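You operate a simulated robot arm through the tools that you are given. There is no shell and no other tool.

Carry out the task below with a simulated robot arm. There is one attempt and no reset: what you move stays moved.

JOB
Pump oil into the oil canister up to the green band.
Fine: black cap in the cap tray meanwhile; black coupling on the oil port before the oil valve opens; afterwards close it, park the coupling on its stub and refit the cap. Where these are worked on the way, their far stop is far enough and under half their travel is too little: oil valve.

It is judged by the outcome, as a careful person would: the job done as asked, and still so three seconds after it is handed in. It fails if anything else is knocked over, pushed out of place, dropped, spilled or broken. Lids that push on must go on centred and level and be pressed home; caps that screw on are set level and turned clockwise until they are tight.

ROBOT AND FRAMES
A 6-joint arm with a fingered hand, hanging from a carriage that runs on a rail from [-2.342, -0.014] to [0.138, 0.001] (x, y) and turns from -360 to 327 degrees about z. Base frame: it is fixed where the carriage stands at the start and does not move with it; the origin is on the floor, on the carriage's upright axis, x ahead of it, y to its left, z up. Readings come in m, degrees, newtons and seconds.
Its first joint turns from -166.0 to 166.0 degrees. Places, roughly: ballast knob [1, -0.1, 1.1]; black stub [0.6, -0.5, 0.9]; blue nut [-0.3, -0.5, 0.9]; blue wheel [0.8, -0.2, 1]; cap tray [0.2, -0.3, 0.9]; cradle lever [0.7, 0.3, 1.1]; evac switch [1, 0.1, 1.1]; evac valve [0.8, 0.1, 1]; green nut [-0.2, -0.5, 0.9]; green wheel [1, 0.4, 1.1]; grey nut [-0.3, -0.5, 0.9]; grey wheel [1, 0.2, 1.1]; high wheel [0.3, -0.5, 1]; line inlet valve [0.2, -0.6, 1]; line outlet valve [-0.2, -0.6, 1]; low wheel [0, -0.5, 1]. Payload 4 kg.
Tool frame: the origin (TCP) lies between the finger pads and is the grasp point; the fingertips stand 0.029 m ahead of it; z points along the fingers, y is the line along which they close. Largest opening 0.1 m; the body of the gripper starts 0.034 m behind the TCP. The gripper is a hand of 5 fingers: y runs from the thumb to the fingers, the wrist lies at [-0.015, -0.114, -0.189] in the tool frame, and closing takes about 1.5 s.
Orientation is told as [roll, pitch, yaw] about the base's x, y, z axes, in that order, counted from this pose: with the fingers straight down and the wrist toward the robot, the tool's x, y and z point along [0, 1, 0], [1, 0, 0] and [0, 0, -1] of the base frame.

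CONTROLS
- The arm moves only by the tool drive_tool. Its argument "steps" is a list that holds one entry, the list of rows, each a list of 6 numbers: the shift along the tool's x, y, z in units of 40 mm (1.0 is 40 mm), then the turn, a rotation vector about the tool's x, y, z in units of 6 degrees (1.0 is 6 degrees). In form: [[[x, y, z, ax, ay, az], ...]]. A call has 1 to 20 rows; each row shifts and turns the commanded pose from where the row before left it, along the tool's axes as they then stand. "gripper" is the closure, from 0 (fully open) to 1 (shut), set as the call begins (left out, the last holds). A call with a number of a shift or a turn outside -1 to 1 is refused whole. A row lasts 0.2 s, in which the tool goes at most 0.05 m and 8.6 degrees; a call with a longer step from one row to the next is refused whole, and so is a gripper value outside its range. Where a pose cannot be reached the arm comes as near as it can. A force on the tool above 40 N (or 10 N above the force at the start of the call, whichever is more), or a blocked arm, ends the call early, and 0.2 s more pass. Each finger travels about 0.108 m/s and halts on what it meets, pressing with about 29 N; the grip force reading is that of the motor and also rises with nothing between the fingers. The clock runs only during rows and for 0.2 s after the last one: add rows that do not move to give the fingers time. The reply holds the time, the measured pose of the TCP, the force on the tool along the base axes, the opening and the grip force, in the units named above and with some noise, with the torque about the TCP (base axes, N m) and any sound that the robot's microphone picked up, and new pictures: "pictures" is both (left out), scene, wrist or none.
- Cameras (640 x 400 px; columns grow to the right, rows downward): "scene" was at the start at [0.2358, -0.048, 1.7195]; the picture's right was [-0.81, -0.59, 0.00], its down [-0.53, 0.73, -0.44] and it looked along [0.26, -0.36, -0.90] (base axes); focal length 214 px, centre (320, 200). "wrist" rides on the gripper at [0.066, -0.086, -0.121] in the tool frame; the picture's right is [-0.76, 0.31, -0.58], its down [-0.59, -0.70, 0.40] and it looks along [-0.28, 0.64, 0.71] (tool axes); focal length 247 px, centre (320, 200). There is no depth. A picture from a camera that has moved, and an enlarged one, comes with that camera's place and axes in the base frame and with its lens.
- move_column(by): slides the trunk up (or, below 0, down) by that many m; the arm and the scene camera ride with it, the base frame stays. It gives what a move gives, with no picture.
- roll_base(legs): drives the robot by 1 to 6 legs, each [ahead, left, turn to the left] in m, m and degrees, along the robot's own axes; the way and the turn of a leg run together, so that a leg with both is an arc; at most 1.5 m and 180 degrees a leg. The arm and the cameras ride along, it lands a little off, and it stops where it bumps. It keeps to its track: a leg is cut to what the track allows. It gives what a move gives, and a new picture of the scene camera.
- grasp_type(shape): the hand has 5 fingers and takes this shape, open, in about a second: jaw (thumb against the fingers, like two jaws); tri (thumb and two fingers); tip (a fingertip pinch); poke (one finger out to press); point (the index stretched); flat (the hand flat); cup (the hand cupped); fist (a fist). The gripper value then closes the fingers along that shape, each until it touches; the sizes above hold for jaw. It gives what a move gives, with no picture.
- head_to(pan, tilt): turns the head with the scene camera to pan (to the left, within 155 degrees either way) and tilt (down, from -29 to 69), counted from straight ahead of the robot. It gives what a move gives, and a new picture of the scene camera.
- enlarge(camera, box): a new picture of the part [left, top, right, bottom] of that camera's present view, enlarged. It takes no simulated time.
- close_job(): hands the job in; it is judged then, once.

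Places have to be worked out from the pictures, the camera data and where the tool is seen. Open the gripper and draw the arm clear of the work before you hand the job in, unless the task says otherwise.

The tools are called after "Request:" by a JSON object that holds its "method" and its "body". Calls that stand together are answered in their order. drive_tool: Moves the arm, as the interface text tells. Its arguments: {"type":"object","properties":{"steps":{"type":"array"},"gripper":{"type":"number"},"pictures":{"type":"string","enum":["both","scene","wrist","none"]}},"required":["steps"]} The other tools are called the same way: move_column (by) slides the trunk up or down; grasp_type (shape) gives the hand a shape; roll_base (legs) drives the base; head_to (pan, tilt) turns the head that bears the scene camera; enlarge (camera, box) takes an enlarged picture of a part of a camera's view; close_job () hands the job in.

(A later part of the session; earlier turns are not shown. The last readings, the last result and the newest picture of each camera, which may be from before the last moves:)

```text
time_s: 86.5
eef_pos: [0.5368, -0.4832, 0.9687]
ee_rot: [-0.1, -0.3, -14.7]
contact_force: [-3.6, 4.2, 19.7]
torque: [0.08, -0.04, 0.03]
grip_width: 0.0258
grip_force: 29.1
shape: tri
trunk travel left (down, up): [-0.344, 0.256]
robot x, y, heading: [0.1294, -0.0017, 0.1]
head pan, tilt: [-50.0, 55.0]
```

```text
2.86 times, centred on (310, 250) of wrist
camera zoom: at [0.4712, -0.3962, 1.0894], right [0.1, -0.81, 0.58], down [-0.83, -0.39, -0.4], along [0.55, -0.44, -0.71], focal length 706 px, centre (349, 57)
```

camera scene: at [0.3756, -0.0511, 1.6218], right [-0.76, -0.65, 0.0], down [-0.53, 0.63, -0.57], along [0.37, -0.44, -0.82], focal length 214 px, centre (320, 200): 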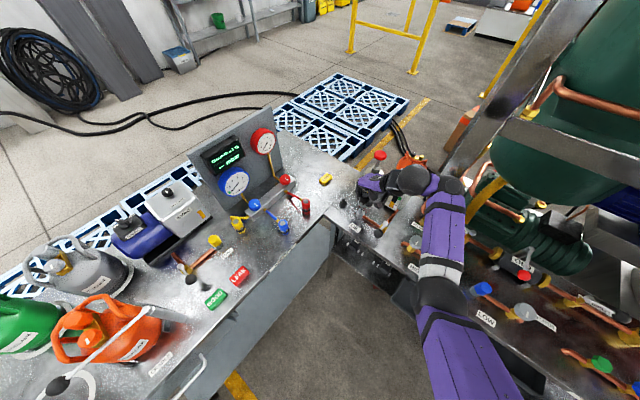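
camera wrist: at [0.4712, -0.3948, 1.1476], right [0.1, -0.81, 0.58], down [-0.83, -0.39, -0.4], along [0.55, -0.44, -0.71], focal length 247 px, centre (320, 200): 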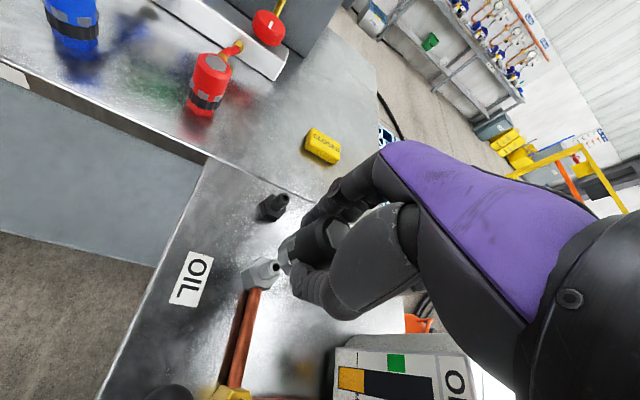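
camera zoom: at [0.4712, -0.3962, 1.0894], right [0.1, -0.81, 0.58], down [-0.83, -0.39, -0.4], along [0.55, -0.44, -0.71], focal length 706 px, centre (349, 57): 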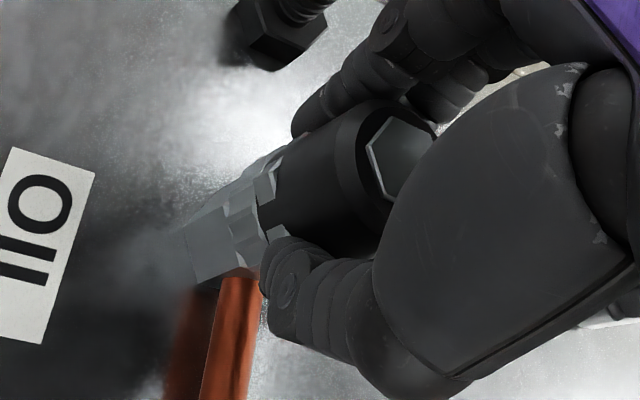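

The coupling bottoms out with 20 N of reaction, so it is seated. I ease off, open the hand and rise straight up.

Request:
{"method": "drive_tool", "body": {"steps": [[[0, 0, -0.07, 0, 0, 0], [0, 0, 0, 0, 0, 0]]], "pictures": "none"}}

Request:
{"method": "drive_tool", "body": {"steps": [[[0, 0, 0, 0, 0, 0], [0, 0, 0, 0, 0, 0], [0, 0, 0, 0, 0, 0], [0, 0, -0.25, 0, 0, 0], [0, 0, -0.5, 0, 0, 0], [0, 0, -0.5, 0, 0, 0], [0, 0, -0.5, 0, 0, 0]]], "gripper": 0.3, "pictures": "both"}}

Request:
{"method": "enlarge", "body": {"camera": "wrist", "box": [180, 140, 440, 380]}}

Request:
{"method": "enlarge", "body": {"camera": "scene", "box": [310, 150, 430, 250]}}

```text
time_s: 87.1
eef_pos: [0.5351, -0.4811, 0.9689]
ee_rot: [0.1, 0.1, -14.7]
contact_force: [2.4, -0.8, 5.6]
torque: [-0.06, -0.17, -0.03]
grip_width: 0.0258
grip_force: 29.6
shape: tri
trunk travel left (down, up): [-0.344, 0.256]
robot x, y, heading: [0.1313, -0.0013, 0.4]
head pan, tilt: [-50.0, 55.0]
```

```text
time_s: 88.7
eef_pos: [0.5383, -0.4846, 1.0368]
ee_rot: [0.0, 0.1, -14.9]
contact_force: [0.0, 0.0, 0.8]
torque: [-0.01, 0.01, -0.03]
grip_width: 0.0696
grip_force: 0.2
shape: tri
out of reach, approached as far as the arm can: row 7
trunk travel left (down, up): [-0.344, 0.256]
robot x, y, heading: [0.1276, -0.0009, 0.4]
head pan, tilt: [-50.0, 55.0]
camera scene: at [0.3757, -0.0511, 1.6218], right [-0.76, -0.65, 0.0], down [-0.53, 0.63, -0.57], along [0.37, -0.44, -0.82], focal length 214 px, centre (320, 200)
camera wrist: at [0.4735, -0.3986, 1.1583], right [0.1, -0.81, 0.58], down [-0.83, -0.39, -0.4], along [0.55, -0.44, -0.71], focal length 247 px, centre (320, 200)
```

scene: 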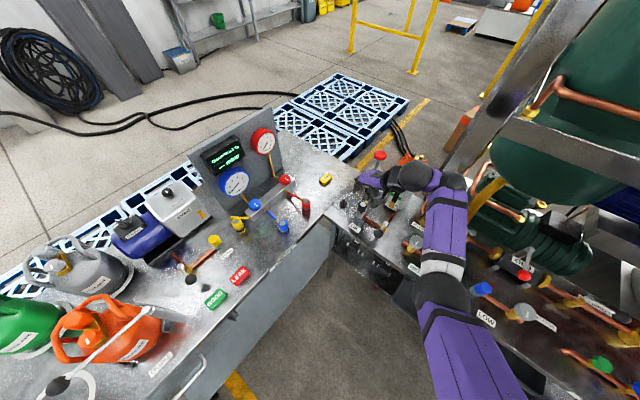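
wrist: 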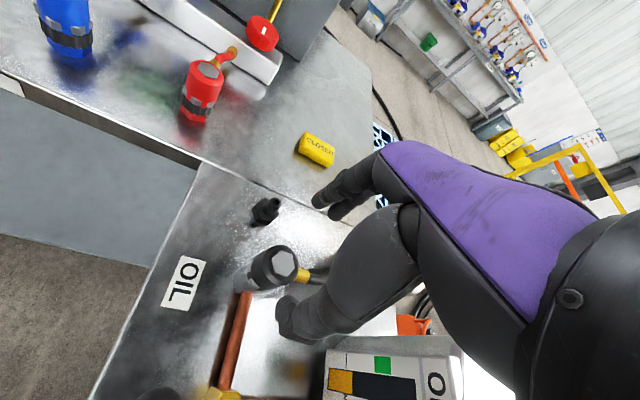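

```text
1.67 times, centred on (310, 260) of wrist
camera zoom: at [0.4735, -0.3986, 1.1583], right [0.1, -0.81, 0.58], down [-0.83, -0.39, -0.4], along [0.55, -0.44, -0.71], focal length 412 px, centre (337, 100)
```

zoom: 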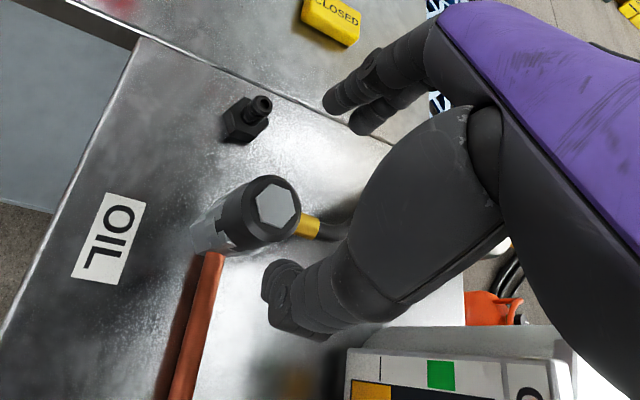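

```text
4.00 times, centred on (370, 200) of scene
camera zoom: at [0.3757, -0.0511, 1.6218], right [-0.76, -0.65, 0.0], down [-0.53, 0.63, -0.57], along [0.37, -0.44, -0.82], focal length 858 px, centre (120, 200)
```

zoom: 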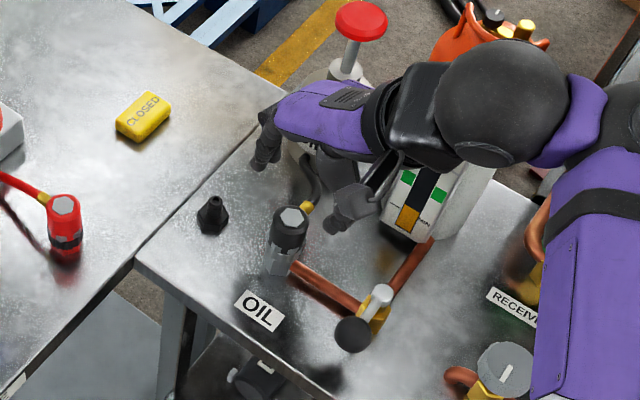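

The coupling stands level on the oil port, with the stub free beside it. Now I examine the oil valve lever (ball near [0.437,-0.433], pivot near [0.437,-0.48]).

Request:
{"method": "enlarge", "body": {"camera": "scene", "box": [380, 205, 428, 245]}}

Request:
{"method": "enlarge", "body": {"camera": "wrist", "box": [100, 330, 340, 400]}}

```text
10.00 times, centred on (404, 225) of scene
camera zoom: at [0.3757, -0.0511, 1.6218], right [-0.76, -0.65, 0.0], down [-0.53, 0.63, -0.57], along [0.37, -0.44, -0.82], focal length 2145 px, centre (-520, -50)
```

zoom: 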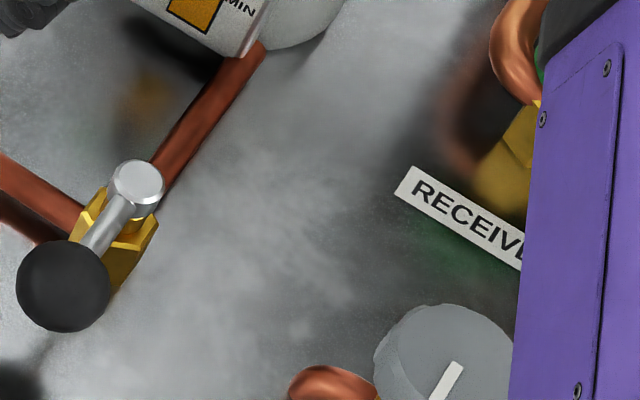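

```text
2.67 times, centred on (220, 365) of wrist
camera zoom: at [0.4735, -0.3986, 1.1583], right [0.1, -0.81, 0.58], down [-0.83, -0.39, -0.4], along [0.55, -0.44, -0.71], focal length 659 px, centre (587, -240)
```

zoom: 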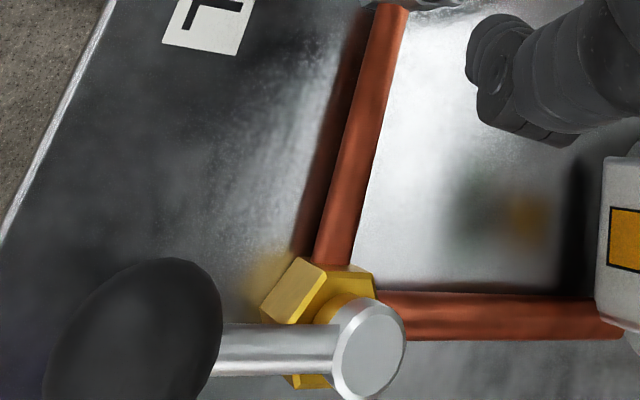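

I can't tell the opening direction by sight, so I'll nudge the lever gently. I close the fingers into a peg and move to the +x side of the lever ball, still above it.

Request:
{"method": "drive_tool", "body": {"steps": [[[0.566, -0.77, 0, 0, 0, 0], [0.566, -0.77, 0, 0, 0, 0], [0, 0, 0, 0, 0, 0], [0, 0, 0, 0, 0, 0], [0, 0, 0, 0, 0, 0], [0, 0, 0, 0, 0, 0]]], "gripper": 1, "pictures": "both"}}

Request:
{"method": "enlarge", "body": {"camera": "scene", "box": [340, 170, 440, 260]}}

Request:
{"method": "enlarge", "body": {"camera": "wrist", "box": [160, 140, 440, 400]}}

```text
time_s: 90.1
eef_pos: [0.5233, -0.4544, 0.997]
ee_rot: [0.0, 0.0, -14.8]
contact_force: [0.6, 0.0, -1.2]
torque: [0.0, 0.02, -0.02]
grip_width: 0.0
grip_force: 29.3
shape: tri
out of reach, approached as far as the arm can: row 1, 2
trunk travel left (down, up): [-0.344, 0.256]
robot x, y, heading: [0.1295, -0.0016, 0.1]
head pan, tilt: [-50.0, 55.0]
camera scene: at [0.3757, -0.0511, 1.6218], right [-0.76, -0.65, 0.0], down [-0.53, 0.63, -0.57], along [0.37, -0.44, -0.82], focal length 214 px, centre (320, 200)
camera wrist: at [0.4577, -0.3669, 1.1175], right [0.1, -0.81, 0.58], down [-0.83, -0.39, -0.4], along [0.55, -0.44, -0.71], focal length 247 px, centre (320, 200)
```

scene: 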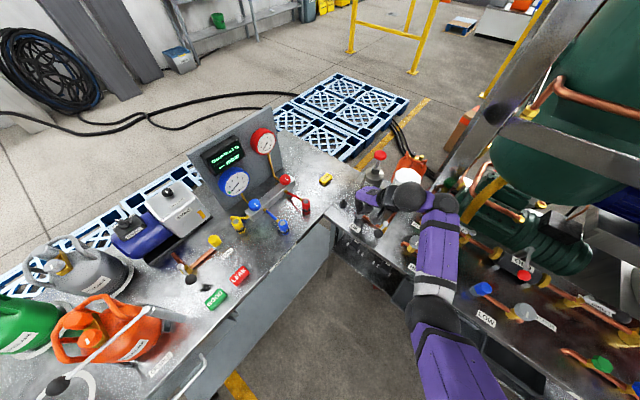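
wrist: 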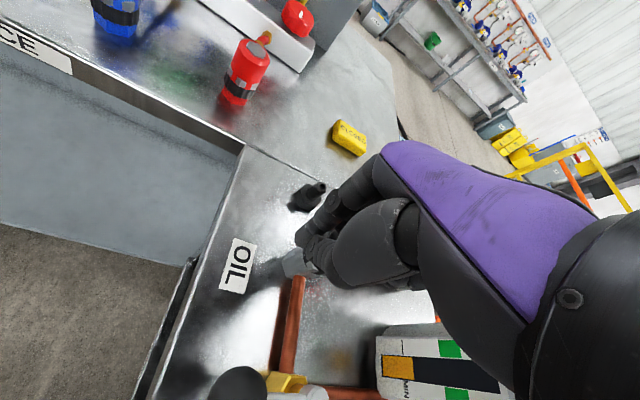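

```text
4.44 times, centred on (390, 215) of scene
camera zoom: at [0.3757, -0.0511, 1.6218], right [-0.76, -0.65, 0.0], down [-0.53, 0.63, -0.57], along [0.37, -0.44, -0.82], focal length 953 px, centre (9, 133)
```

zoom: 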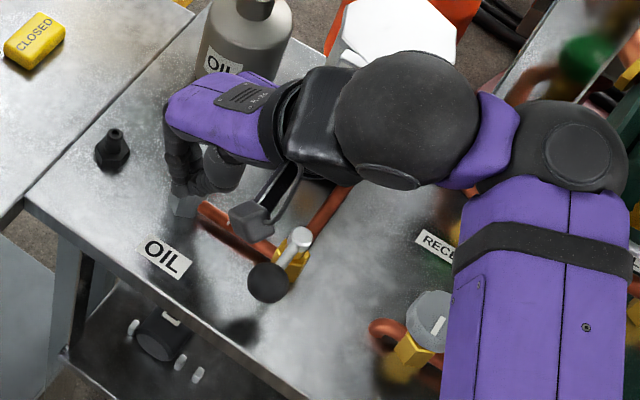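

```text
1.54 times, centred on (300, 270) of wrist
camera zoom: at [0.4577, -0.3669, 1.1175], right [0.1, -0.81, 0.58], down [-0.83, -0.39, -0.4], along [0.55, -0.44, -0.71], focal length 380 px, centre (351, 92)
```

zoom: 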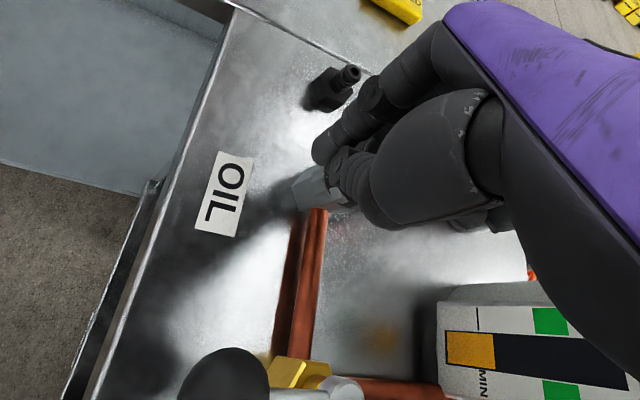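

The arm hit its reach limit and sagged close beside the coupling, though no force was felt. I raise the trunk straight up by 0.10 m to clear it, then check the coupling.

Request:
{"method": "move_column", "body": {"by": 0.1}}

Request:
{"method": "enlarge", "body": {"camera": "wrist", "box": [160, 140, 440, 400]}}

Request:
{"method": "enlarge", "body": {"camera": "scene", "box": [340, 170, 440, 260]}}

```text
time_s: 91.4
eef_pos: [0.5236, -0.4526, 1.0968]
ee_rot: [0.0, 0.0, -14.9]
contact_force: [0.3, -0.7, -0.6]
torque: [0.0, -0.02, -0.01]
grip_width: 0.0001
grip_force: 28.9
shape: tri
trunk travel left (down, up): [-0.444, 0.156]
robot x, y, heading: [0.1319, -0.0046, 0.5]
head pan, tilt: [-50.0, 55.0]
```

```text
1.54 times, centred on (300, 270) of wrist
camera zoom: at [0.4578, -0.367, 1.2177], right [0.1, -0.81, 0.58], down [-0.83, -0.39, -0.4], along [0.55, -0.44, -0.71], focal length 380 px, centre (351, 92)
```

zoom: 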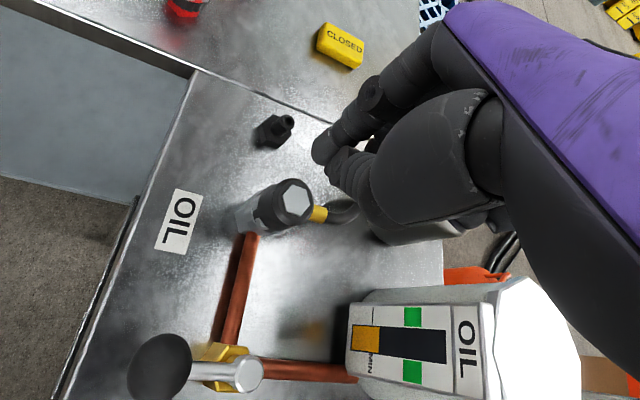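

```text
4.44 times, centred on (390, 215) of scene
camera zoom: at [0.3757, -0.0511, 1.7218], right [-0.76, -0.65, 0.0], down [-0.53, 0.63, -0.57], along [0.37, -0.44, -0.82], focal length 953 px, centre (9, 133)
```

zoom: 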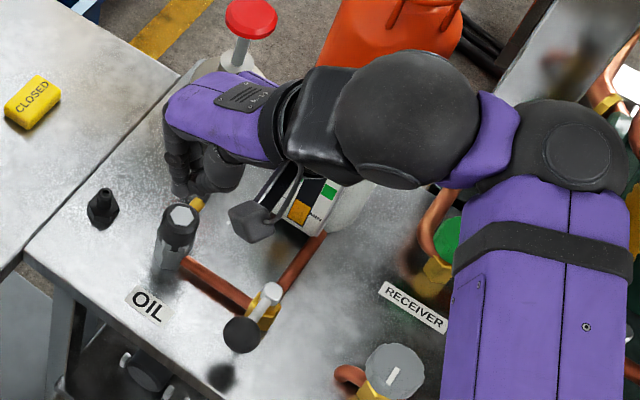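

The coupling is unharmed and still seated on the port. I move the closed hand to the +x, +y side of the lever ball at a safer height.

Request:
{"method": "drive_tool", "body": {"steps": [[[0.354, -0.387, 0.375, 0, 0, 0], [0.354, -0.387, 0.375, 0, 0, 0], [0.354, -0.387, 0.375, 0, 0, 0], [0, 0, 0, 0, 0, 0]]], "pictures": "wrist"}}

Request:
{"method": "enlarge", "body": {"camera": "scene", "box": [340, 170, 440, 260]}}

```text
time_s: 92.4
eef_pos: [0.4919, -0.4028, 1.0475]
ee_rot: [-0.1, -0.1, -14.9]
contact_force: [-0.1, 0.0, -0.4]
torque: [-0.03, 0.02, -0.03]
grip_width: 0.0001
grip_force: 28.3
shape: tri
out of reach, approached as far as the arm can: row 2
trunk travel left (down, up): [-0.444, 0.156]
robot x, y, heading: [0.1293, -0.0004, 0.1]
head pan, tilt: [-50.0, 55.0]
camera wrist: at [0.4275, -0.316, 1.1681], right [0.1, -0.81, 0.58], down [-0.83, -0.39, -0.4], along [0.55, -0.44, -0.71], focal length 247 px, centre (320, 200)
```

wrist: 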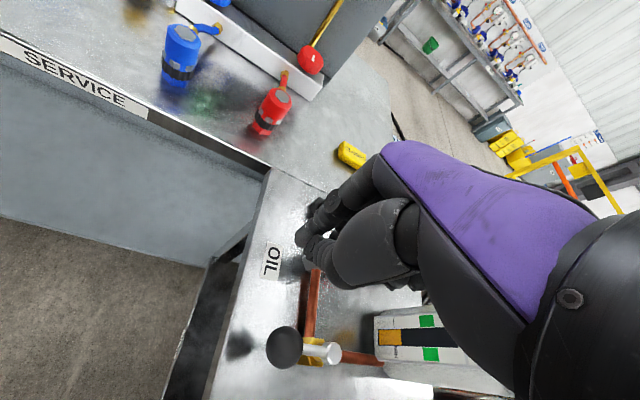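

```text
4.44 times, centred on (390, 215) of scene
camera zoom: at [0.3757, -0.051, 1.7218], right [-0.76, -0.65, 0.0], down [-0.53, 0.63, -0.57], along [0.37, -0.44, -0.82], focal length 953 px, centre (9, 133)
```

zoom: 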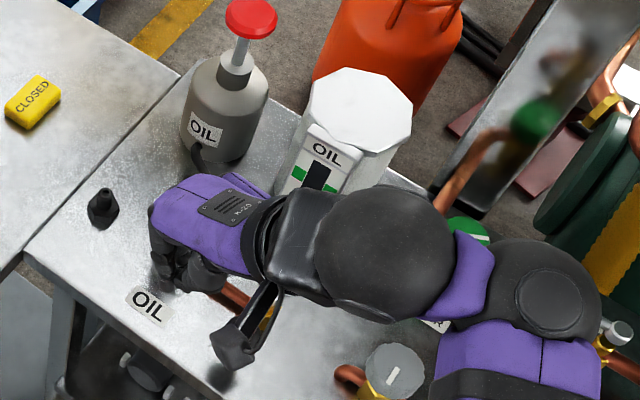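

The ball is confirmed at [0.436,-0.4345,0.945]. I lower the closed fingertips on its +x side.

Request:
{"method": "drive_tool", "body": {"steps": [[[-0.2325, 0, 0.77, 0, 0, 0], [-0.2325, 0, 0.77, 0, 0, 0], [-0.2325, 0, 0.77, 0, 0, 0], [0, 0, 0, 0, 0, 0]]], "pictures": "wrist"}}

Request:
{"method": "enlarge", "body": {"camera": "wrist", "box": [200, 180, 440, 400]}}

```text
time_s: 93.4
eef_pos: [0.4834, -0.431, 0.9542]
ee_rot: [0.0, 0.0, -14.8]
contact_force: [0.0, 0.7, 1.4]
torque: [-0.03, -0.02, 0.05]
grip_width: 0.0001
grip_force: 29.0
shape: tri
trunk travel left (down, up): [-0.444, 0.156]
robot x, y, heading: [0.1302, 0.0005, 0.4]
head pan, tilt: [-50.0, 55.0]
camera wrist: at [0.4185, -0.3447, 1.0749], right [0.1, -0.81, 0.58], down [-0.83, -0.39, -0.4], along [0.55, -0.44, -0.71], focal length 247 px, centre (320, 200)
```

wrist: 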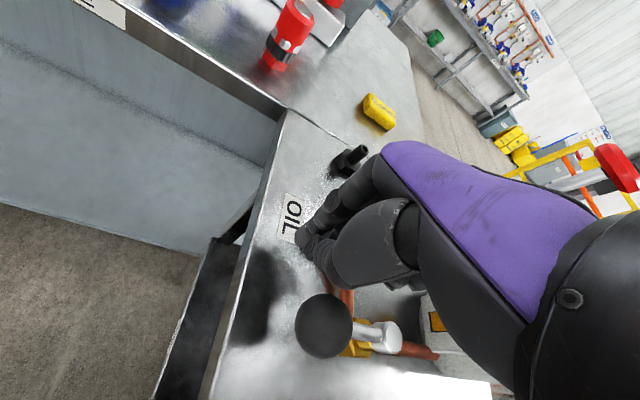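

```text
1.82 times, centred on (320, 290) of wrist
camera zoom: at [0.4185, -0.3447, 1.0749], right [0.1, -0.81, 0.58], down [-0.83, -0.39, -0.4], along [0.55, -0.44, -0.71], focal length 449 px, centre (320, 36)
```

zoom: 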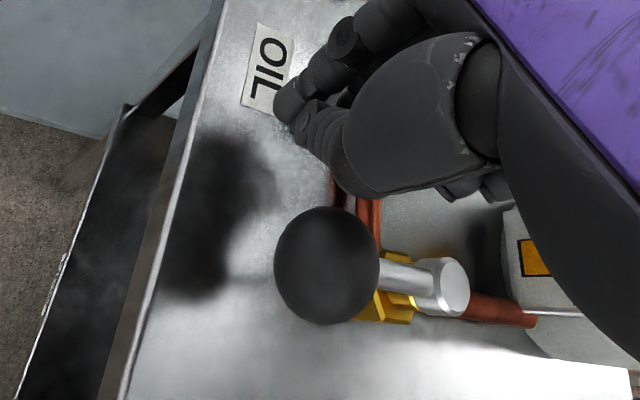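

The peg is beside the ball. I push gently toward -x (counterclockwise for the lever) and watch the force.

Request:
{"method": "drive_tool", "body": {"steps": [[[-0.064, -0.2415, 0, 0, 0, 0], [-0.064, -0.2415, 0, 0, 0, 0], [0, 0, 0, 0, 0, 0]]], "pictures": "none"}}

Request:
{"method": "drive_tool", "body": {"steps": [[[-0.064, -0.2415, 0, 0, 0, 0], [0, 0, 0, 0, 0, 0]]], "pictures": "none"}}

Request:
{"method": "enlarge", "body": {"camera": "wrist", "box": [200, 180, 440, 400]}}

```text
time_s: 94.2
eef_pos: [0.4661, -0.4285, 0.9557]
ee_rot: [0.1, -0.1, -14.7]
contact_force: [7.0, 2.2, 2.1]
torque: [0.0, 0.09, -0.02]
grip_width: 0.0002
grip_force: 28.7
shape: tri
trunk travel left (down, up): [-0.444, 0.156]
robot x, y, heading: [0.1291, -0.0016, 0.4]
head pan, tilt: [-50.0, 55.0]
```

```text
time_s: 94.8
eef_pos: [0.4606, -0.4283, 0.956]
ee_rot: [0.1, -0.4, -14.7]
contact_force: [21.6, 9.1, 9.4]
torque: [-0.01, 0.23, -0.16]
grip_width: 0.0001
grip_force: 28.8
shape: tri
trunk travel left (down, up): [-0.444, 0.156]
robot x, y, heading: [0.1295, 0.0036, -0.1]
head pan, tilt: [-50.0, 55.0]
```

```text
1.82 times, centred on (320, 290) of wrist
camera zoom: at [0.3941, -0.3422, 1.0772], right [0.1, -0.81, 0.58], down [-0.83, -0.39, -0.4], along [0.55, -0.44, -0.71], focal length 449 px, centre (320, 36)
```

zoom: 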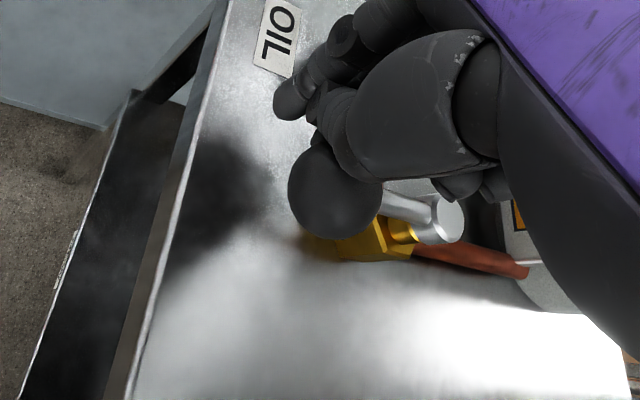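

21 N with no lever motion: the stop is on that side, so it opens the other way. I back off, rise, and bring the hand over to the -x side by rolling the base.

Request:
{"method": "drive_tool", "body": {"steps": [[[0.128, 0.483, 0, 0, 0, 0], [0, 0, -0.6, 0, 0, 0], [0, 0, -0.8, 0, 0, 0], [0, 0, -0.7, 0, 0, 0], [0, 0, 0, 0, 0, 0]]], "pictures": "none"}}

Request:
{"method": "roll_base", "body": {"legs": [[-0.095, 0, 0]]}}

Request:
{"method": "enlarge", "body": {"camera": "wrist", "box": [160, 140, 440, 400]}}

```text
time_s: 96.0
eef_pos: [0.4736, -0.4297, 1.0397]
ee_rot: [-0.1, 0.0, -14.7]
contact_force: [0.4, 0.1, 0.2]
torque: [-0.01, -0.03, 0.02]
grip_width: 0.0
grip_force: 29.1
shape: tri
trunk travel left (down, up): [-0.444, 0.156]
robot x, y, heading: [0.1325, 0.0042, 0.2]
head pan, tilt: [-50.0, 55.0]
```

```text
time_s: 97.2
eef_pos: [0.3793, -0.4302, 1.0392]
ee_rot: [0.0, 0.0, -14.8]
contact_force: [-0.1, -0.9, -0.4]
torque: [0.01, 0.0, 0.03]
grip_width: 0.0001
grip_force: 28.8
shape: tri
trunk travel left (down, up): [-0.444, 0.156]
robot x, y, heading: [0.0365, -0.0005, -0.1]
head pan, tilt: [-50.0, 55.0]
camera scene: at [0.2813, -0.0516, 1.7218], right [-0.76, -0.65, 0.0], down [-0.53, 0.63, -0.57], along [0.37, -0.44, -0.82], focal length 214 px, centre (320, 200)
```

scene: 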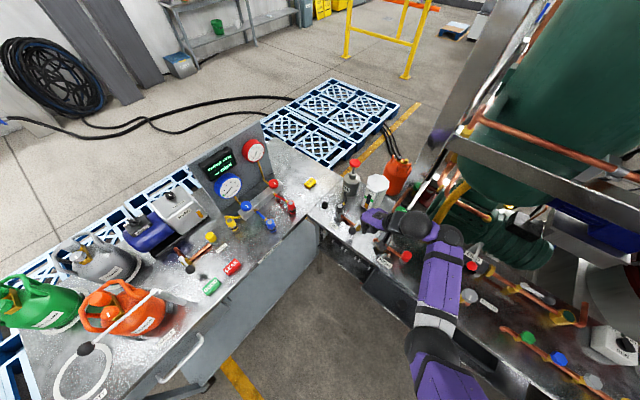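

```text
1.54 times, centred on (300, 270) of wrist
camera zoom: at [0.314, -0.3441, 1.1613], right [0.1, -0.81, 0.58], down [-0.83, -0.39, -0.4], along [0.55, -0.44, -0.71], focal length 380 px, centre (351, 92)
```

zoom: 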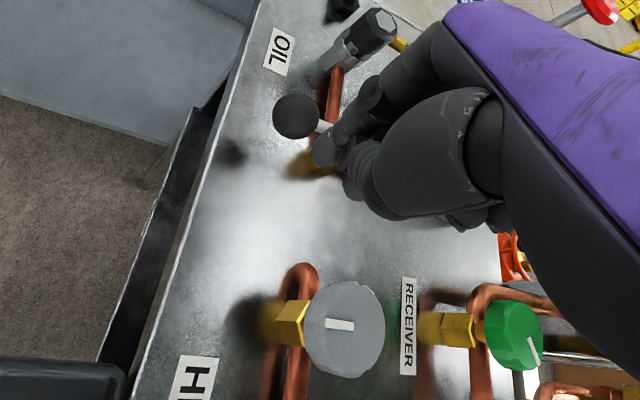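

Here the hand's thumb side would come close to the grey HIGH wheel, so I raise the trunk for arm freedom and turn the hand to about -60° first, staying above everything.

Request:
{"method": "move_column", "body": {"by": 0.09}}

Request:
{"method": "drive_tool", "body": {"steps": [[[0, 0, 0.6, 0, 0, 0], [0, 0, 0.6, 0, 0, 0], [0, 0, 0.6, 0, 0, 0], [0, 0, 0, 0, 0, 1], [0, 0, 0, 0, 0, 1], [0, 0, 0, 0, 0, 1], [0, 0, 0, 0, 0, 1], [0, 0, 0, 0, 0, 1], [0, 0, 0, 0, 0, 1], [0, 0, 0, 0, 0, 1], [0, 0, 0, 0, 0, 0.5], [0, 0, 0, 0, 0, 0]]], "pictures": "both"}}

Request:
{"method": "enlarge", "body": {"camera": "wrist", "box": [160, 140, 440, 400]}}

```text
time_s: 98.4
eef_pos: [0.3794, -0.4299, 1.1299]
ee_rot: [0.0, 0.0, -14.8]
contact_force: [0.4, 0.3, -0.6]
torque: [-0.01, -0.01, -0.01]
grip_width: 0.0
grip_force: 29.5
shape: tri
trunk travel left (down, up): [-0.534, 0.066]
robot x, y, heading: [0.0339, -0.004, -0.0]
head pan, tilt: [-50.0, 55.0]
```

```text
time_s: 101.0
eef_pos: [0.3786, -0.4308, 1.0591]
ee_rot: [0.1, 0.0, -59.8]
contact_force: [0.2, 0.1, 0.2]
torque: [0.0, -0.01, 0.01]
grip_width: 0.0
grip_force: 29.0
shape: tri
trunk travel left (down, up): [-0.534, 0.066]
robot x, y, heading: [0.0352, 0.001, 0.3]
head pan, tilt: [-50.0, 55.0]
camera scene: at [0.2813, -0.0516, 1.8118], right [-0.76, -0.65, 0.0], down [-0.53, 0.63, -0.57], along [0.37, -0.44, -0.82], focal length 214 px, centre (320, 200)
camera wrist: at [0.3937, -0.3224, 1.1793], right [-0.5, -0.65, 0.58], down [-0.86, 0.31, -0.4], along [0.08, -0.7, -0.71], focal length 247 px, centre (320, 200)
```

scene: 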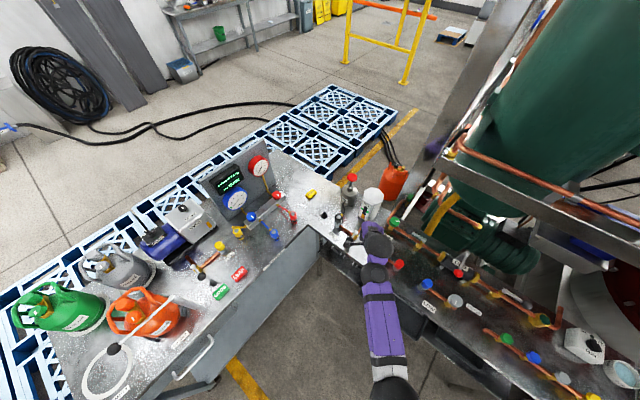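
wrist: 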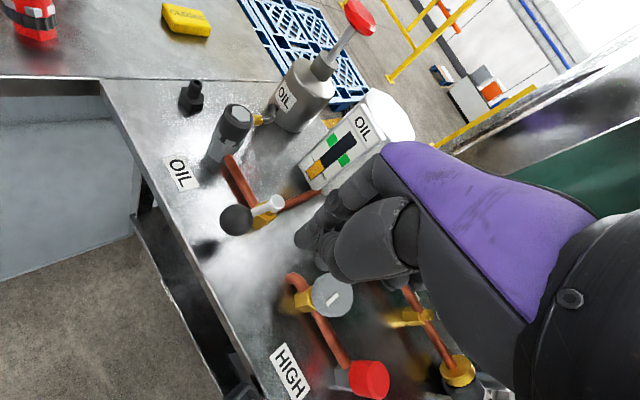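

```text
1.54 times, centred on (300, 270) of wrist
camera zoom: at [0.3937, -0.3224, 1.1793], right [-0.5, -0.65, 0.58], down [-0.86, 0.31, -0.4], along [0.08, -0.7, -0.71], focal length 380 px, centre (351, 92)
```

zoom: 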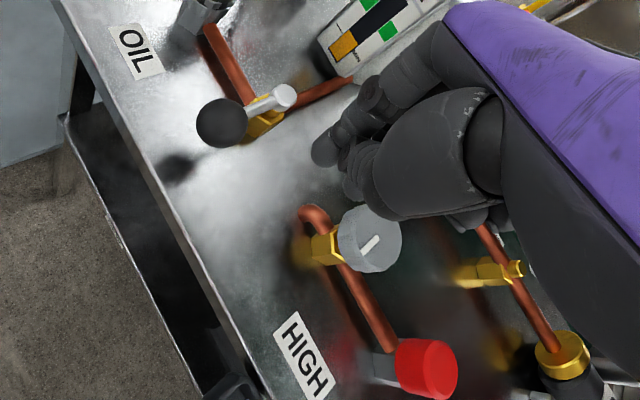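

The view is clear: the peg can come down between the grey wheel and the ball. I shift to [0.388,-0.42] and lower with arm and trunk.

Request:
{"method": "drive_tool", "body": {"steps": [[[0.34, -0.115, 0.5, 0, 0, 0], [0, 0, 0.6, 0, 0, 0], [0, 0, 0, 0, 0, 0]]], "pictures": "none"}}

Request:
{"method": "move_column", "body": {"by": -0.058}}

Request:
{"method": "enlarge", "body": {"camera": "wrist", "box": [160, 140, 440, 400]}}

```text
time_s: 101.8
eef_pos: [0.3906, -0.4203, 1.0127]
ee_rot: [0.0, -0.2, -59.9]
contact_force: [0.2, 0.1, -0.8]
torque: [0.0, -0.01, -0.01]
grip_width: 0.0
grip_force: 29.2
shape: tri
trunk travel left (down, up): [-0.534, 0.066]
robot x, y, heading: [0.034, -0.0, 0.3]
head pan, tilt: [-50.0, 55.0]
```

```text
time_s: 102.8
eef_pos: [0.3902, -0.4201, 0.9532]
ee_rot: [-0.1, -0.1, -59.9]
contact_force: [-0.4, 0.8, 0.6]
torque: [0.0, 0.0, -0.03]
grip_width: 0.0001
grip_force: 29.4
shape: tri
trunk travel left (down, up): [-0.476, 0.124]
robot x, y, heading: [0.0386, -0.0009, 0.0]
head pan, tilt: [-50.0, 55.0]
```

```text
1.54 times, centred on (300, 270) of wrist
camera zoom: at [0.4046, -0.3124, 1.076], right [-0.5, -0.65, 0.58], down [-0.86, 0.31, -0.4], along [0.08, -0.7, -0.71], focal length 380 px, centre (351, 92)
```

zoom: 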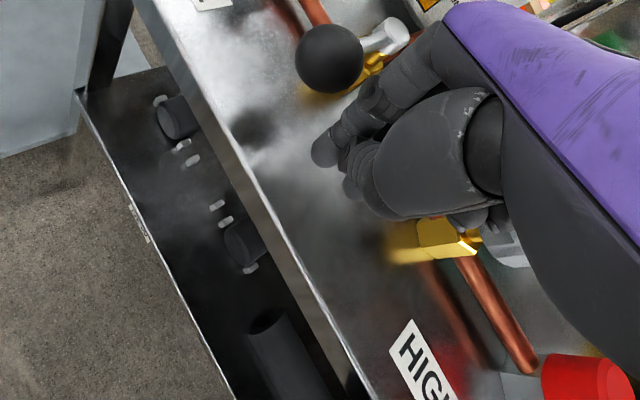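

The peg is beside the ball on its -x side. I push gently in +x and watch whether the lever yields.

Request:
{"method": "drive_tool", "body": {"steps": [[[0.15, 0.116, 0, 0, 0, 0], [0.15, 0.116, 0, 0, 0, 0], [0, 0, 0, 0, 0, 0]]], "pictures": "none"}}

Request:
{"method": "drive_tool", "body": {"steps": [[[0.15, 0.1, 0, 0, 0, 0], [0.15, 0.1, 0, 0, 0, 0], [0, 0, 0, 0, 0, 0]]], "pictures": "none"}}

Request:
{"method": "enlarge", "body": {"camera": "wrist", "box": [160, 140, 440, 400]}}

```text
time_s: 103.6
eef_pos: [0.4048, -0.4234, 0.9549]
ee_rot: [0.0, -0.1, -59.8]
contact_force: [-0.4, 0.7, 0.4]
torque: [-0.02, 0.01, -0.01]
grip_width: 0.0
grip_force: 28.7
shape: tri
trunk travel left (down, up): [-0.476, 0.124]
robot x, y, heading: [0.0326, -0.0018, 0.2]
head pan, tilt: [-50.0, 55.0]
```

```text
time_s: 104.4
eef_pos: [0.4194, -0.4222, 0.9554]
ee_rot: [0.0, 0.0, -59.8]
contact_force: [-0.1, -0.3, -0.4]
torque: [-0.03, -0.01, -0.02]
grip_width: 0.0
grip_force: 29.2
shape: tri
trunk travel left (down, up): [-0.476, 0.124]
robot x, y, heading: [0.0408, -0.0016, 0.0]
head pan, tilt: [-50.0, 55.0]
```

```text
1.54 times, centred on (300, 270) of wrist
camera zoom: at [0.4346, -0.3151, 1.0766], right [-0.5, -0.65, 0.58], down [-0.86, 0.31, -0.4], along [0.08, -0.7, -0.71], focal length 380 px, centre (351, 92)
```

zoom: 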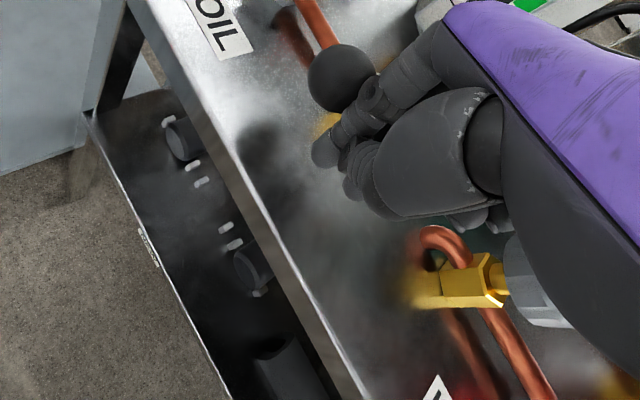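

The ball has moved to about [0.458,-0.446] (roughly 30°) with no resistance, so this is the opening direction. I follow the arc further.

Request:
{"method": "drive_tool", "body": {"steps": [[[0.25, 0.06, 0, 0, 0, 0], [0.25, 0.06, 0, 0, 0, 0], [0.334, 0.27, 0, 0, 0, 0], [0.249, 0.349, 0, 0, 0, 0], [0, 0, 0, 0, 0, 0]]], "pictures": "none"}}

Request:
{"method": "enlarge", "body": {"camera": "wrist", "box": [160, 140, 440, 400]}}

Request:
{"method": "enlarge", "body": {"camera": "scene", "box": [320, 170, 420, 260]}}

```text
time_s: 105.6
eef_pos: [0.4731, -0.4264, 0.9554]
ee_rot: [0.1, 0.0, -59.8]
contact_force: [-1.2, 0.2, 0.3]
torque: [-0.02, -0.04, 0.02]
grip_width: 0.0
grip_force: 29.1
shape: tri
trunk travel left (down, up): [-0.476, 0.124]
robot x, y, heading: [0.0368, -0.0003, 0.3]
head pan, tilt: [-50.0, 55.0]
```

```text
1.54 times, centred on (300, 270) of wrist
camera zoom: at [0.4869, -0.318, 1.0762], right [-0.5, -0.65, 0.58], down [-0.86, 0.31, -0.4], along [0.08, -0.7, -0.71], focal length 380 px, centre (351, 92)
```

zoom: 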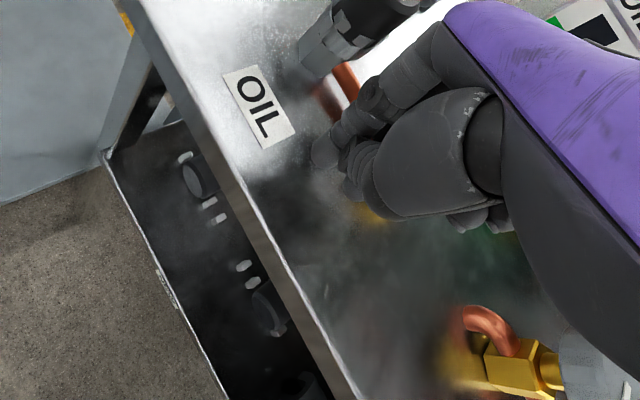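

```text
4.44 times, centred on (370, 215) of scene
camera zoom: at [0.2813, -0.0516, 1.7538], right [-0.76, -0.65, 0.0], down [-0.53, 0.63, -0.57], along [0.37, -0.44, -0.82], focal length 953 px, centre (98, 133)
```

zoom: 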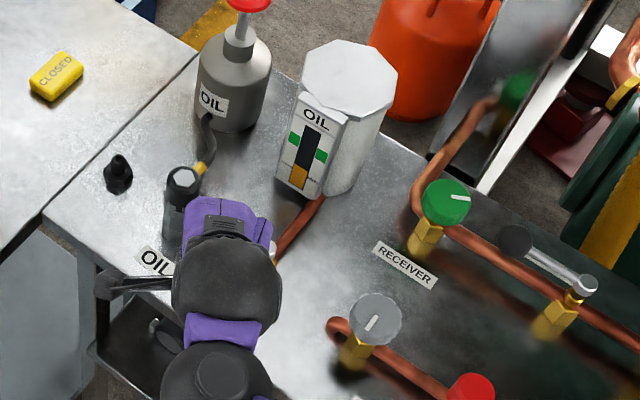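

The ball is hidden behind the fingers, and there is almost no resistance yet. I continue to 90° and press on toward the stop.

Request:
{"method": "drive_tool", "body": {"steps": [[[0.151, 0.403, 0, 0, 0, 0], [-0.032, 0.155, 0, 0, 0, 0], [0, 0, 0, 0, 0, 0]]], "pictures": "none"}}

Request:
{"method": "drive_tool", "body": {"steps": [[[-0.05, 0.12, 0, 0, 0, 0], [0, 0, 0, 0, 0, 0]]], "pictures": "none"}}

Request:
{"method": "drive_tool", "body": {"steps": [[[-0.05, 0.12, 0, 0, 0, 0], [0, 0, 0, 0, 0, 0]]], "pictures": "wrist"}}

```text
time_s: 106.4
eef_pos: [0.4899, -0.4398, 0.9555]
ee_rot: [0.1, -0.1, -59.6]
contact_force: [3.6, 15.7, 12.2]
torque: [-0.41, -0.01, 0.09]
grip_width: 0.0001
grip_force: 29.0
shape: tri
trunk travel left (down, up): [-0.476, 0.124]
robot x, y, heading: [0.0393, -0.0, 0.1]
head pan, tilt: [-50.0, 55.0]
```

```text
time_s: 107.0
eef_pos: [0.4918, -0.4445, 0.9551]
ee_rot: [0.2, 0.0, -59.5]
contact_force: [7.0, 29.0, 20.3]
torque: [-0.74, 0.01, 0.15]
grip_width: 0.0
grip_force: 28.9
shape: tri
trunk travel left (down, up): [-0.476, 0.124]
robot x, y, heading: [0.0303, -0.0042, 0.1]
head pan, tilt: [-50.0, 55.0]
```

```text
time_s: 107.4
eef_pos: [0.4943, -0.4455, 0.9557]
ee_rot: [0.2, -0.1, -59.1]
contact_force: [-1.0, 24.5, 19.2]
torque: [-0.77, 0.11, -0.28]
grip_width: 0.0
grip_force: 28.4
shape: tri
trunk travel left (down, up): [-0.476, 0.124]
robot x, y, heading: [0.0342, 0.0003, 0.3]
head pan, tilt: [-50.0, 55.0]
stopped in row 1: the force on the tool passed its limit at 50 N (the readings are from after the stop); the commanded pose is now the measured one
camera wrist: at [0.5069, -0.3369, 1.0773], right [-0.49, -0.65, 0.57], down [-0.86, 0.3, -0.4], along [0.09, -0.7, -0.71], focal length 247 px, centre (320, 200)
```

wrist: 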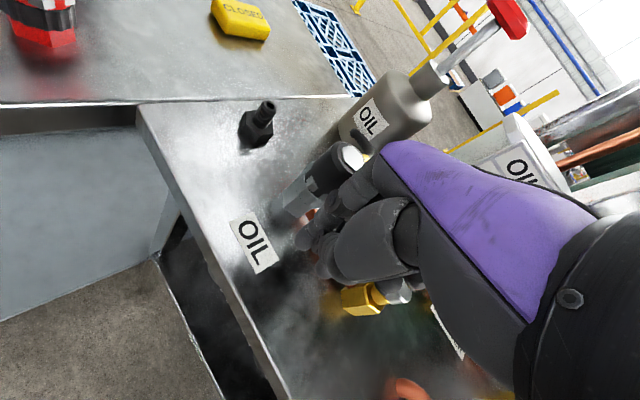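

The lever hit its far stop (force rose above 29 N). I back off toward +y, rise, and check the lever position.

Request:
{"method": "drive_tool", "body": {"steps": [[[0.05, -0.3, 0, 0, 0, 0], [0.11, -0.5, 0, 0, 0, 0], [0, 0, -0.7, 0, 0, 0], [0, 0, -0.7, 0, 0, 0], [0, 0, 0, 0, 0, 0]]], "pictures": "wrist"}}

Request:
{"method": "enlarge", "body": {"camera": "wrist", "box": [160, 140, 440, 400]}}

Request:
{"method": "enlarge", "body": {"camera": "scene", "box": [320, 170, 420, 260]}}

```text
time_s: 108.6
eef_pos: [0.4793, -0.4201, 1.01]
ee_rot: [0.0, -0.1, -59.4]
contact_force: [0.5, -0.1, 0.2]
torque: [0.0, -0.02, -0.04]
grip_width: 0.0
grip_force: 28.6
shape: tri
trunk travel left (down, up): [-0.476, 0.124]
robot x, y, heading: [0.0375, 0.0002, 0.3]
head pan, tilt: [-50.0, 55.0]
camera wrist: at [0.4927, -0.3114, 1.1325], right [-0.5, -0.65, 0.58], down [-0.86, 0.31, -0.4], along [0.08, -0.7, -0.71], focal length 247 px, centre (320, 200)
```

wrist: 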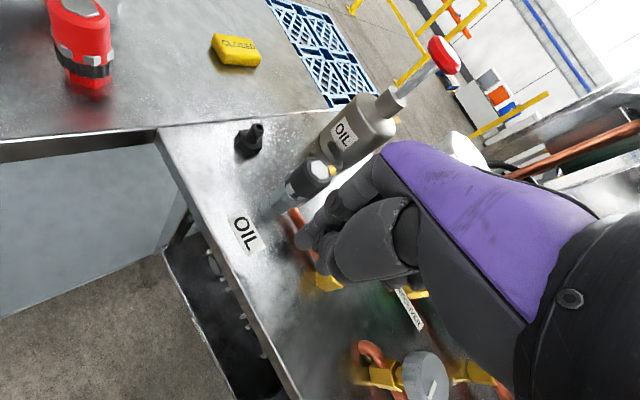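

```text
1.54 times, centred on (300, 270) of wrist
camera zoom: at [0.4927, -0.3114, 1.1325], right [-0.5, -0.65, 0.58], down [-0.86, 0.31, -0.4], along [0.08, -0.7, -0.71], focal length 380 px, centre (351, 92)
```

zoom: 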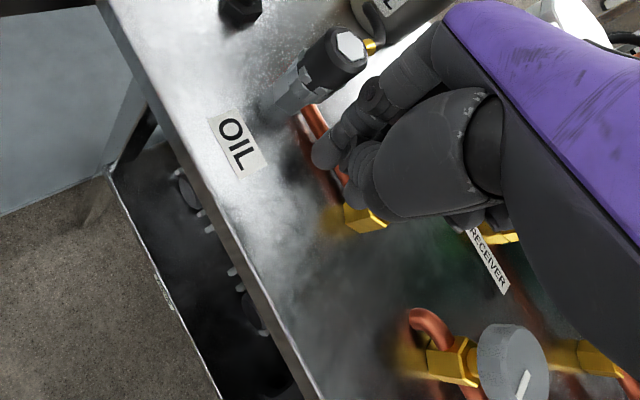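

```text
4.44 times, centred on (370, 215) of scene
camera zoom: at [0.2813, -0.0515, 1.7538], right [-0.76, -0.65, 0.0], down [-0.53, 0.62, -0.57], along [0.37, -0.44, -0.82], focal length 953 px, centre (98, 133)
```

zoom: 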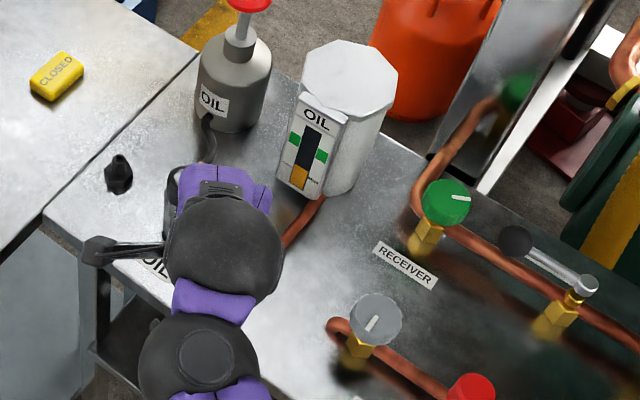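

The lever is hidden behind the hand; I'll check it once I've moved. I raise the trunk for clearance and roll forward toward the pump.

Request:
{"method": "move_column", "body": {"by": 0.1}}

Request:
{"method": "roll_base", "body": {"legs": [[0.1, 0, 0]]}}

Request:
{"method": "enlarge", "body": {"camera": "scene", "box": [330, 170, 430, 260]}}

Request:
{"method": "enlarge", "body": {"camera": "wrist", "box": [160, 100, 480, 400]}}

```text
time_s: 109.9
eef_pos: [0.479, -0.4194, 1.1112]
ee_rot: [0.0, -0.1, -59.5]
contact_force: [0.0, -0.8, -0.3]
torque: [0.0, 0.03, -0.01]
grip_width: 0.0
grip_force: 29.3
shape: tri
trunk travel left (down, up): [-0.576, 0.024]
robot x, y, heading: [0.0357, 0.0006, 0.5]
head pan, tilt: [-50.0, 55.0]
```

```text
time_s: 111.0
eef_pos: [0.5796, -0.4174, 1.1102]
ee_rot: [0.0, -0.1, -59.3]
contact_force: [0.2, 0.6, 0.2]
torque: [0.02, -0.01, -0.02]
grip_width: 0.0
grip_force: 29.1
shape: tri
trunk travel left (down, up): [-0.576, 0.024]
robot x, y, heading: [0.1346, 0.0009, 0.3]
head pan, tilt: [-50.0, 55.0]
camera scene: at [0.3805, -0.0502, 1.8538], right [-0.76, -0.65, 0.0], down [-0.53, 0.62, -0.57], along [0.37, -0.44, -0.82], focal length 214 px, centre (320, 200)
```

scene: 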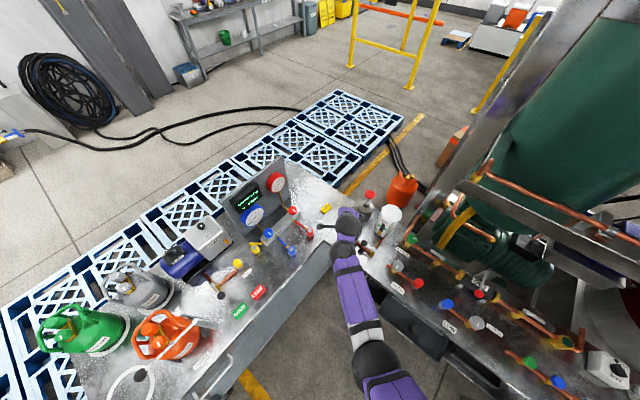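

```text
4.44 times, centred on (380, 215) of scene
camera zoom: at [0.3805, -0.0502, 1.8538], right [-0.76, -0.65, 0.0], down [-0.53, 0.62, -0.57], along [0.37, -0.44, -0.82], focal length 953 px, centre (53, 133)
```

zoom: 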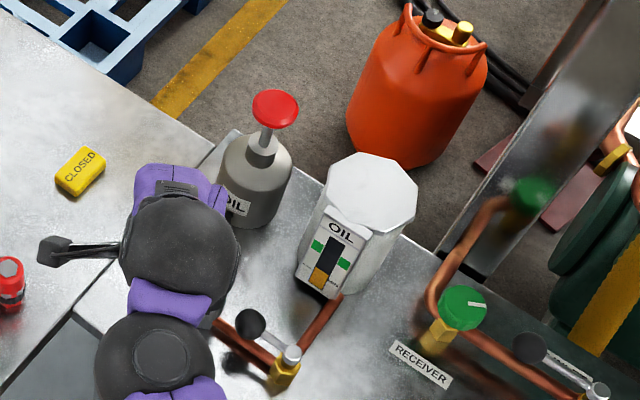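

```text
1.33 times, centred on (320, 250) of wrist
camera zoom: at [0.5926, -0.3097, 1.2324], right [-0.5, -0.65, 0.58], down [-0.86, 0.3, -0.4], along [0.08, -0.7, -0.71], focal length 329 px, centre (320, 133)
```

zoom: 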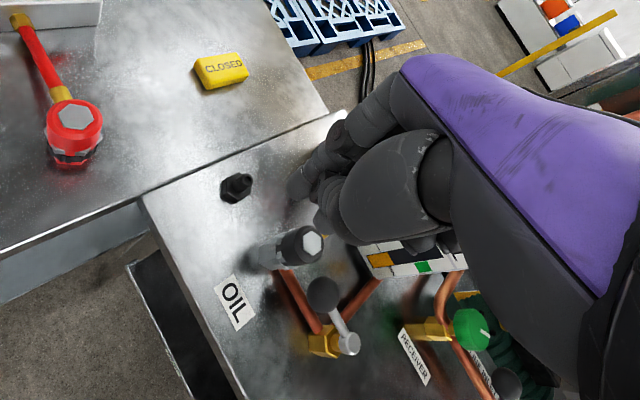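

The lever ball is now at about [0.4855,-0.486], pointing along +x: the valve is fully open. Next I tilt the hand outward 24° and raise it to reach the pump's red knob near [0.577,-0.624,1.09].

Request:
{"method": "drive_tool", "body": {"steps": [[[0, 0, 0, -1, 0, 0], [0, 0, 0, -1, 0, 0], [0, 0, 0, -1, 0, 0], [0, 0, 0, -1, 0, 0], [0, 0.203, -0.457, 0, 0, 0], [0, 0.203, -0.457, 0, 0, 0], [0, 0.203, -0.457, 0, 0, 0], [0, 0, 0, 0, 0, 0]]], "pictures": "wrist"}}

```text
time_s: 112.8
eef_pos: [0.5787, -0.4178, 1.171]
ee_rot: [0.1, -24.1, -59.3]
contact_force: [-0.7, 0.6, 0.4]
torque: [-0.01, 0.03, 0.0]
grip_width: 0.0
grip_force: 28.8
shape: tri
trunk travel left (down, up): [-0.576, 0.024]
robot x, y, heading: [0.1349, 0.0007, 0.7]
head pan, tilt: [-50.0, 55.0]
camera wrist: at [0.572, -0.2744, 1.247], right [-0.63, -0.42, 0.65], down [-0.75, 0.11, -0.65], along [0.2, -0.9, -0.39], focal length 247 px, centre (320, 200)
```

wrist: 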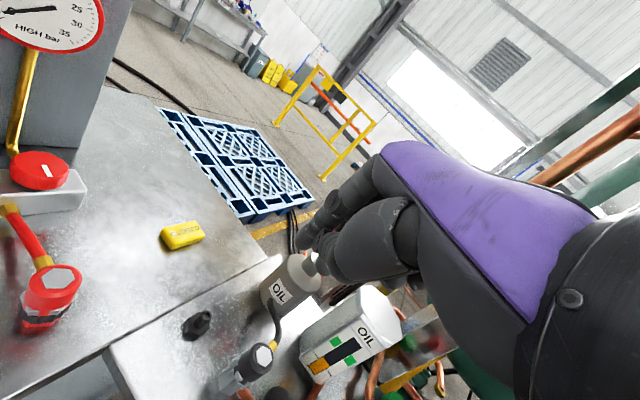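

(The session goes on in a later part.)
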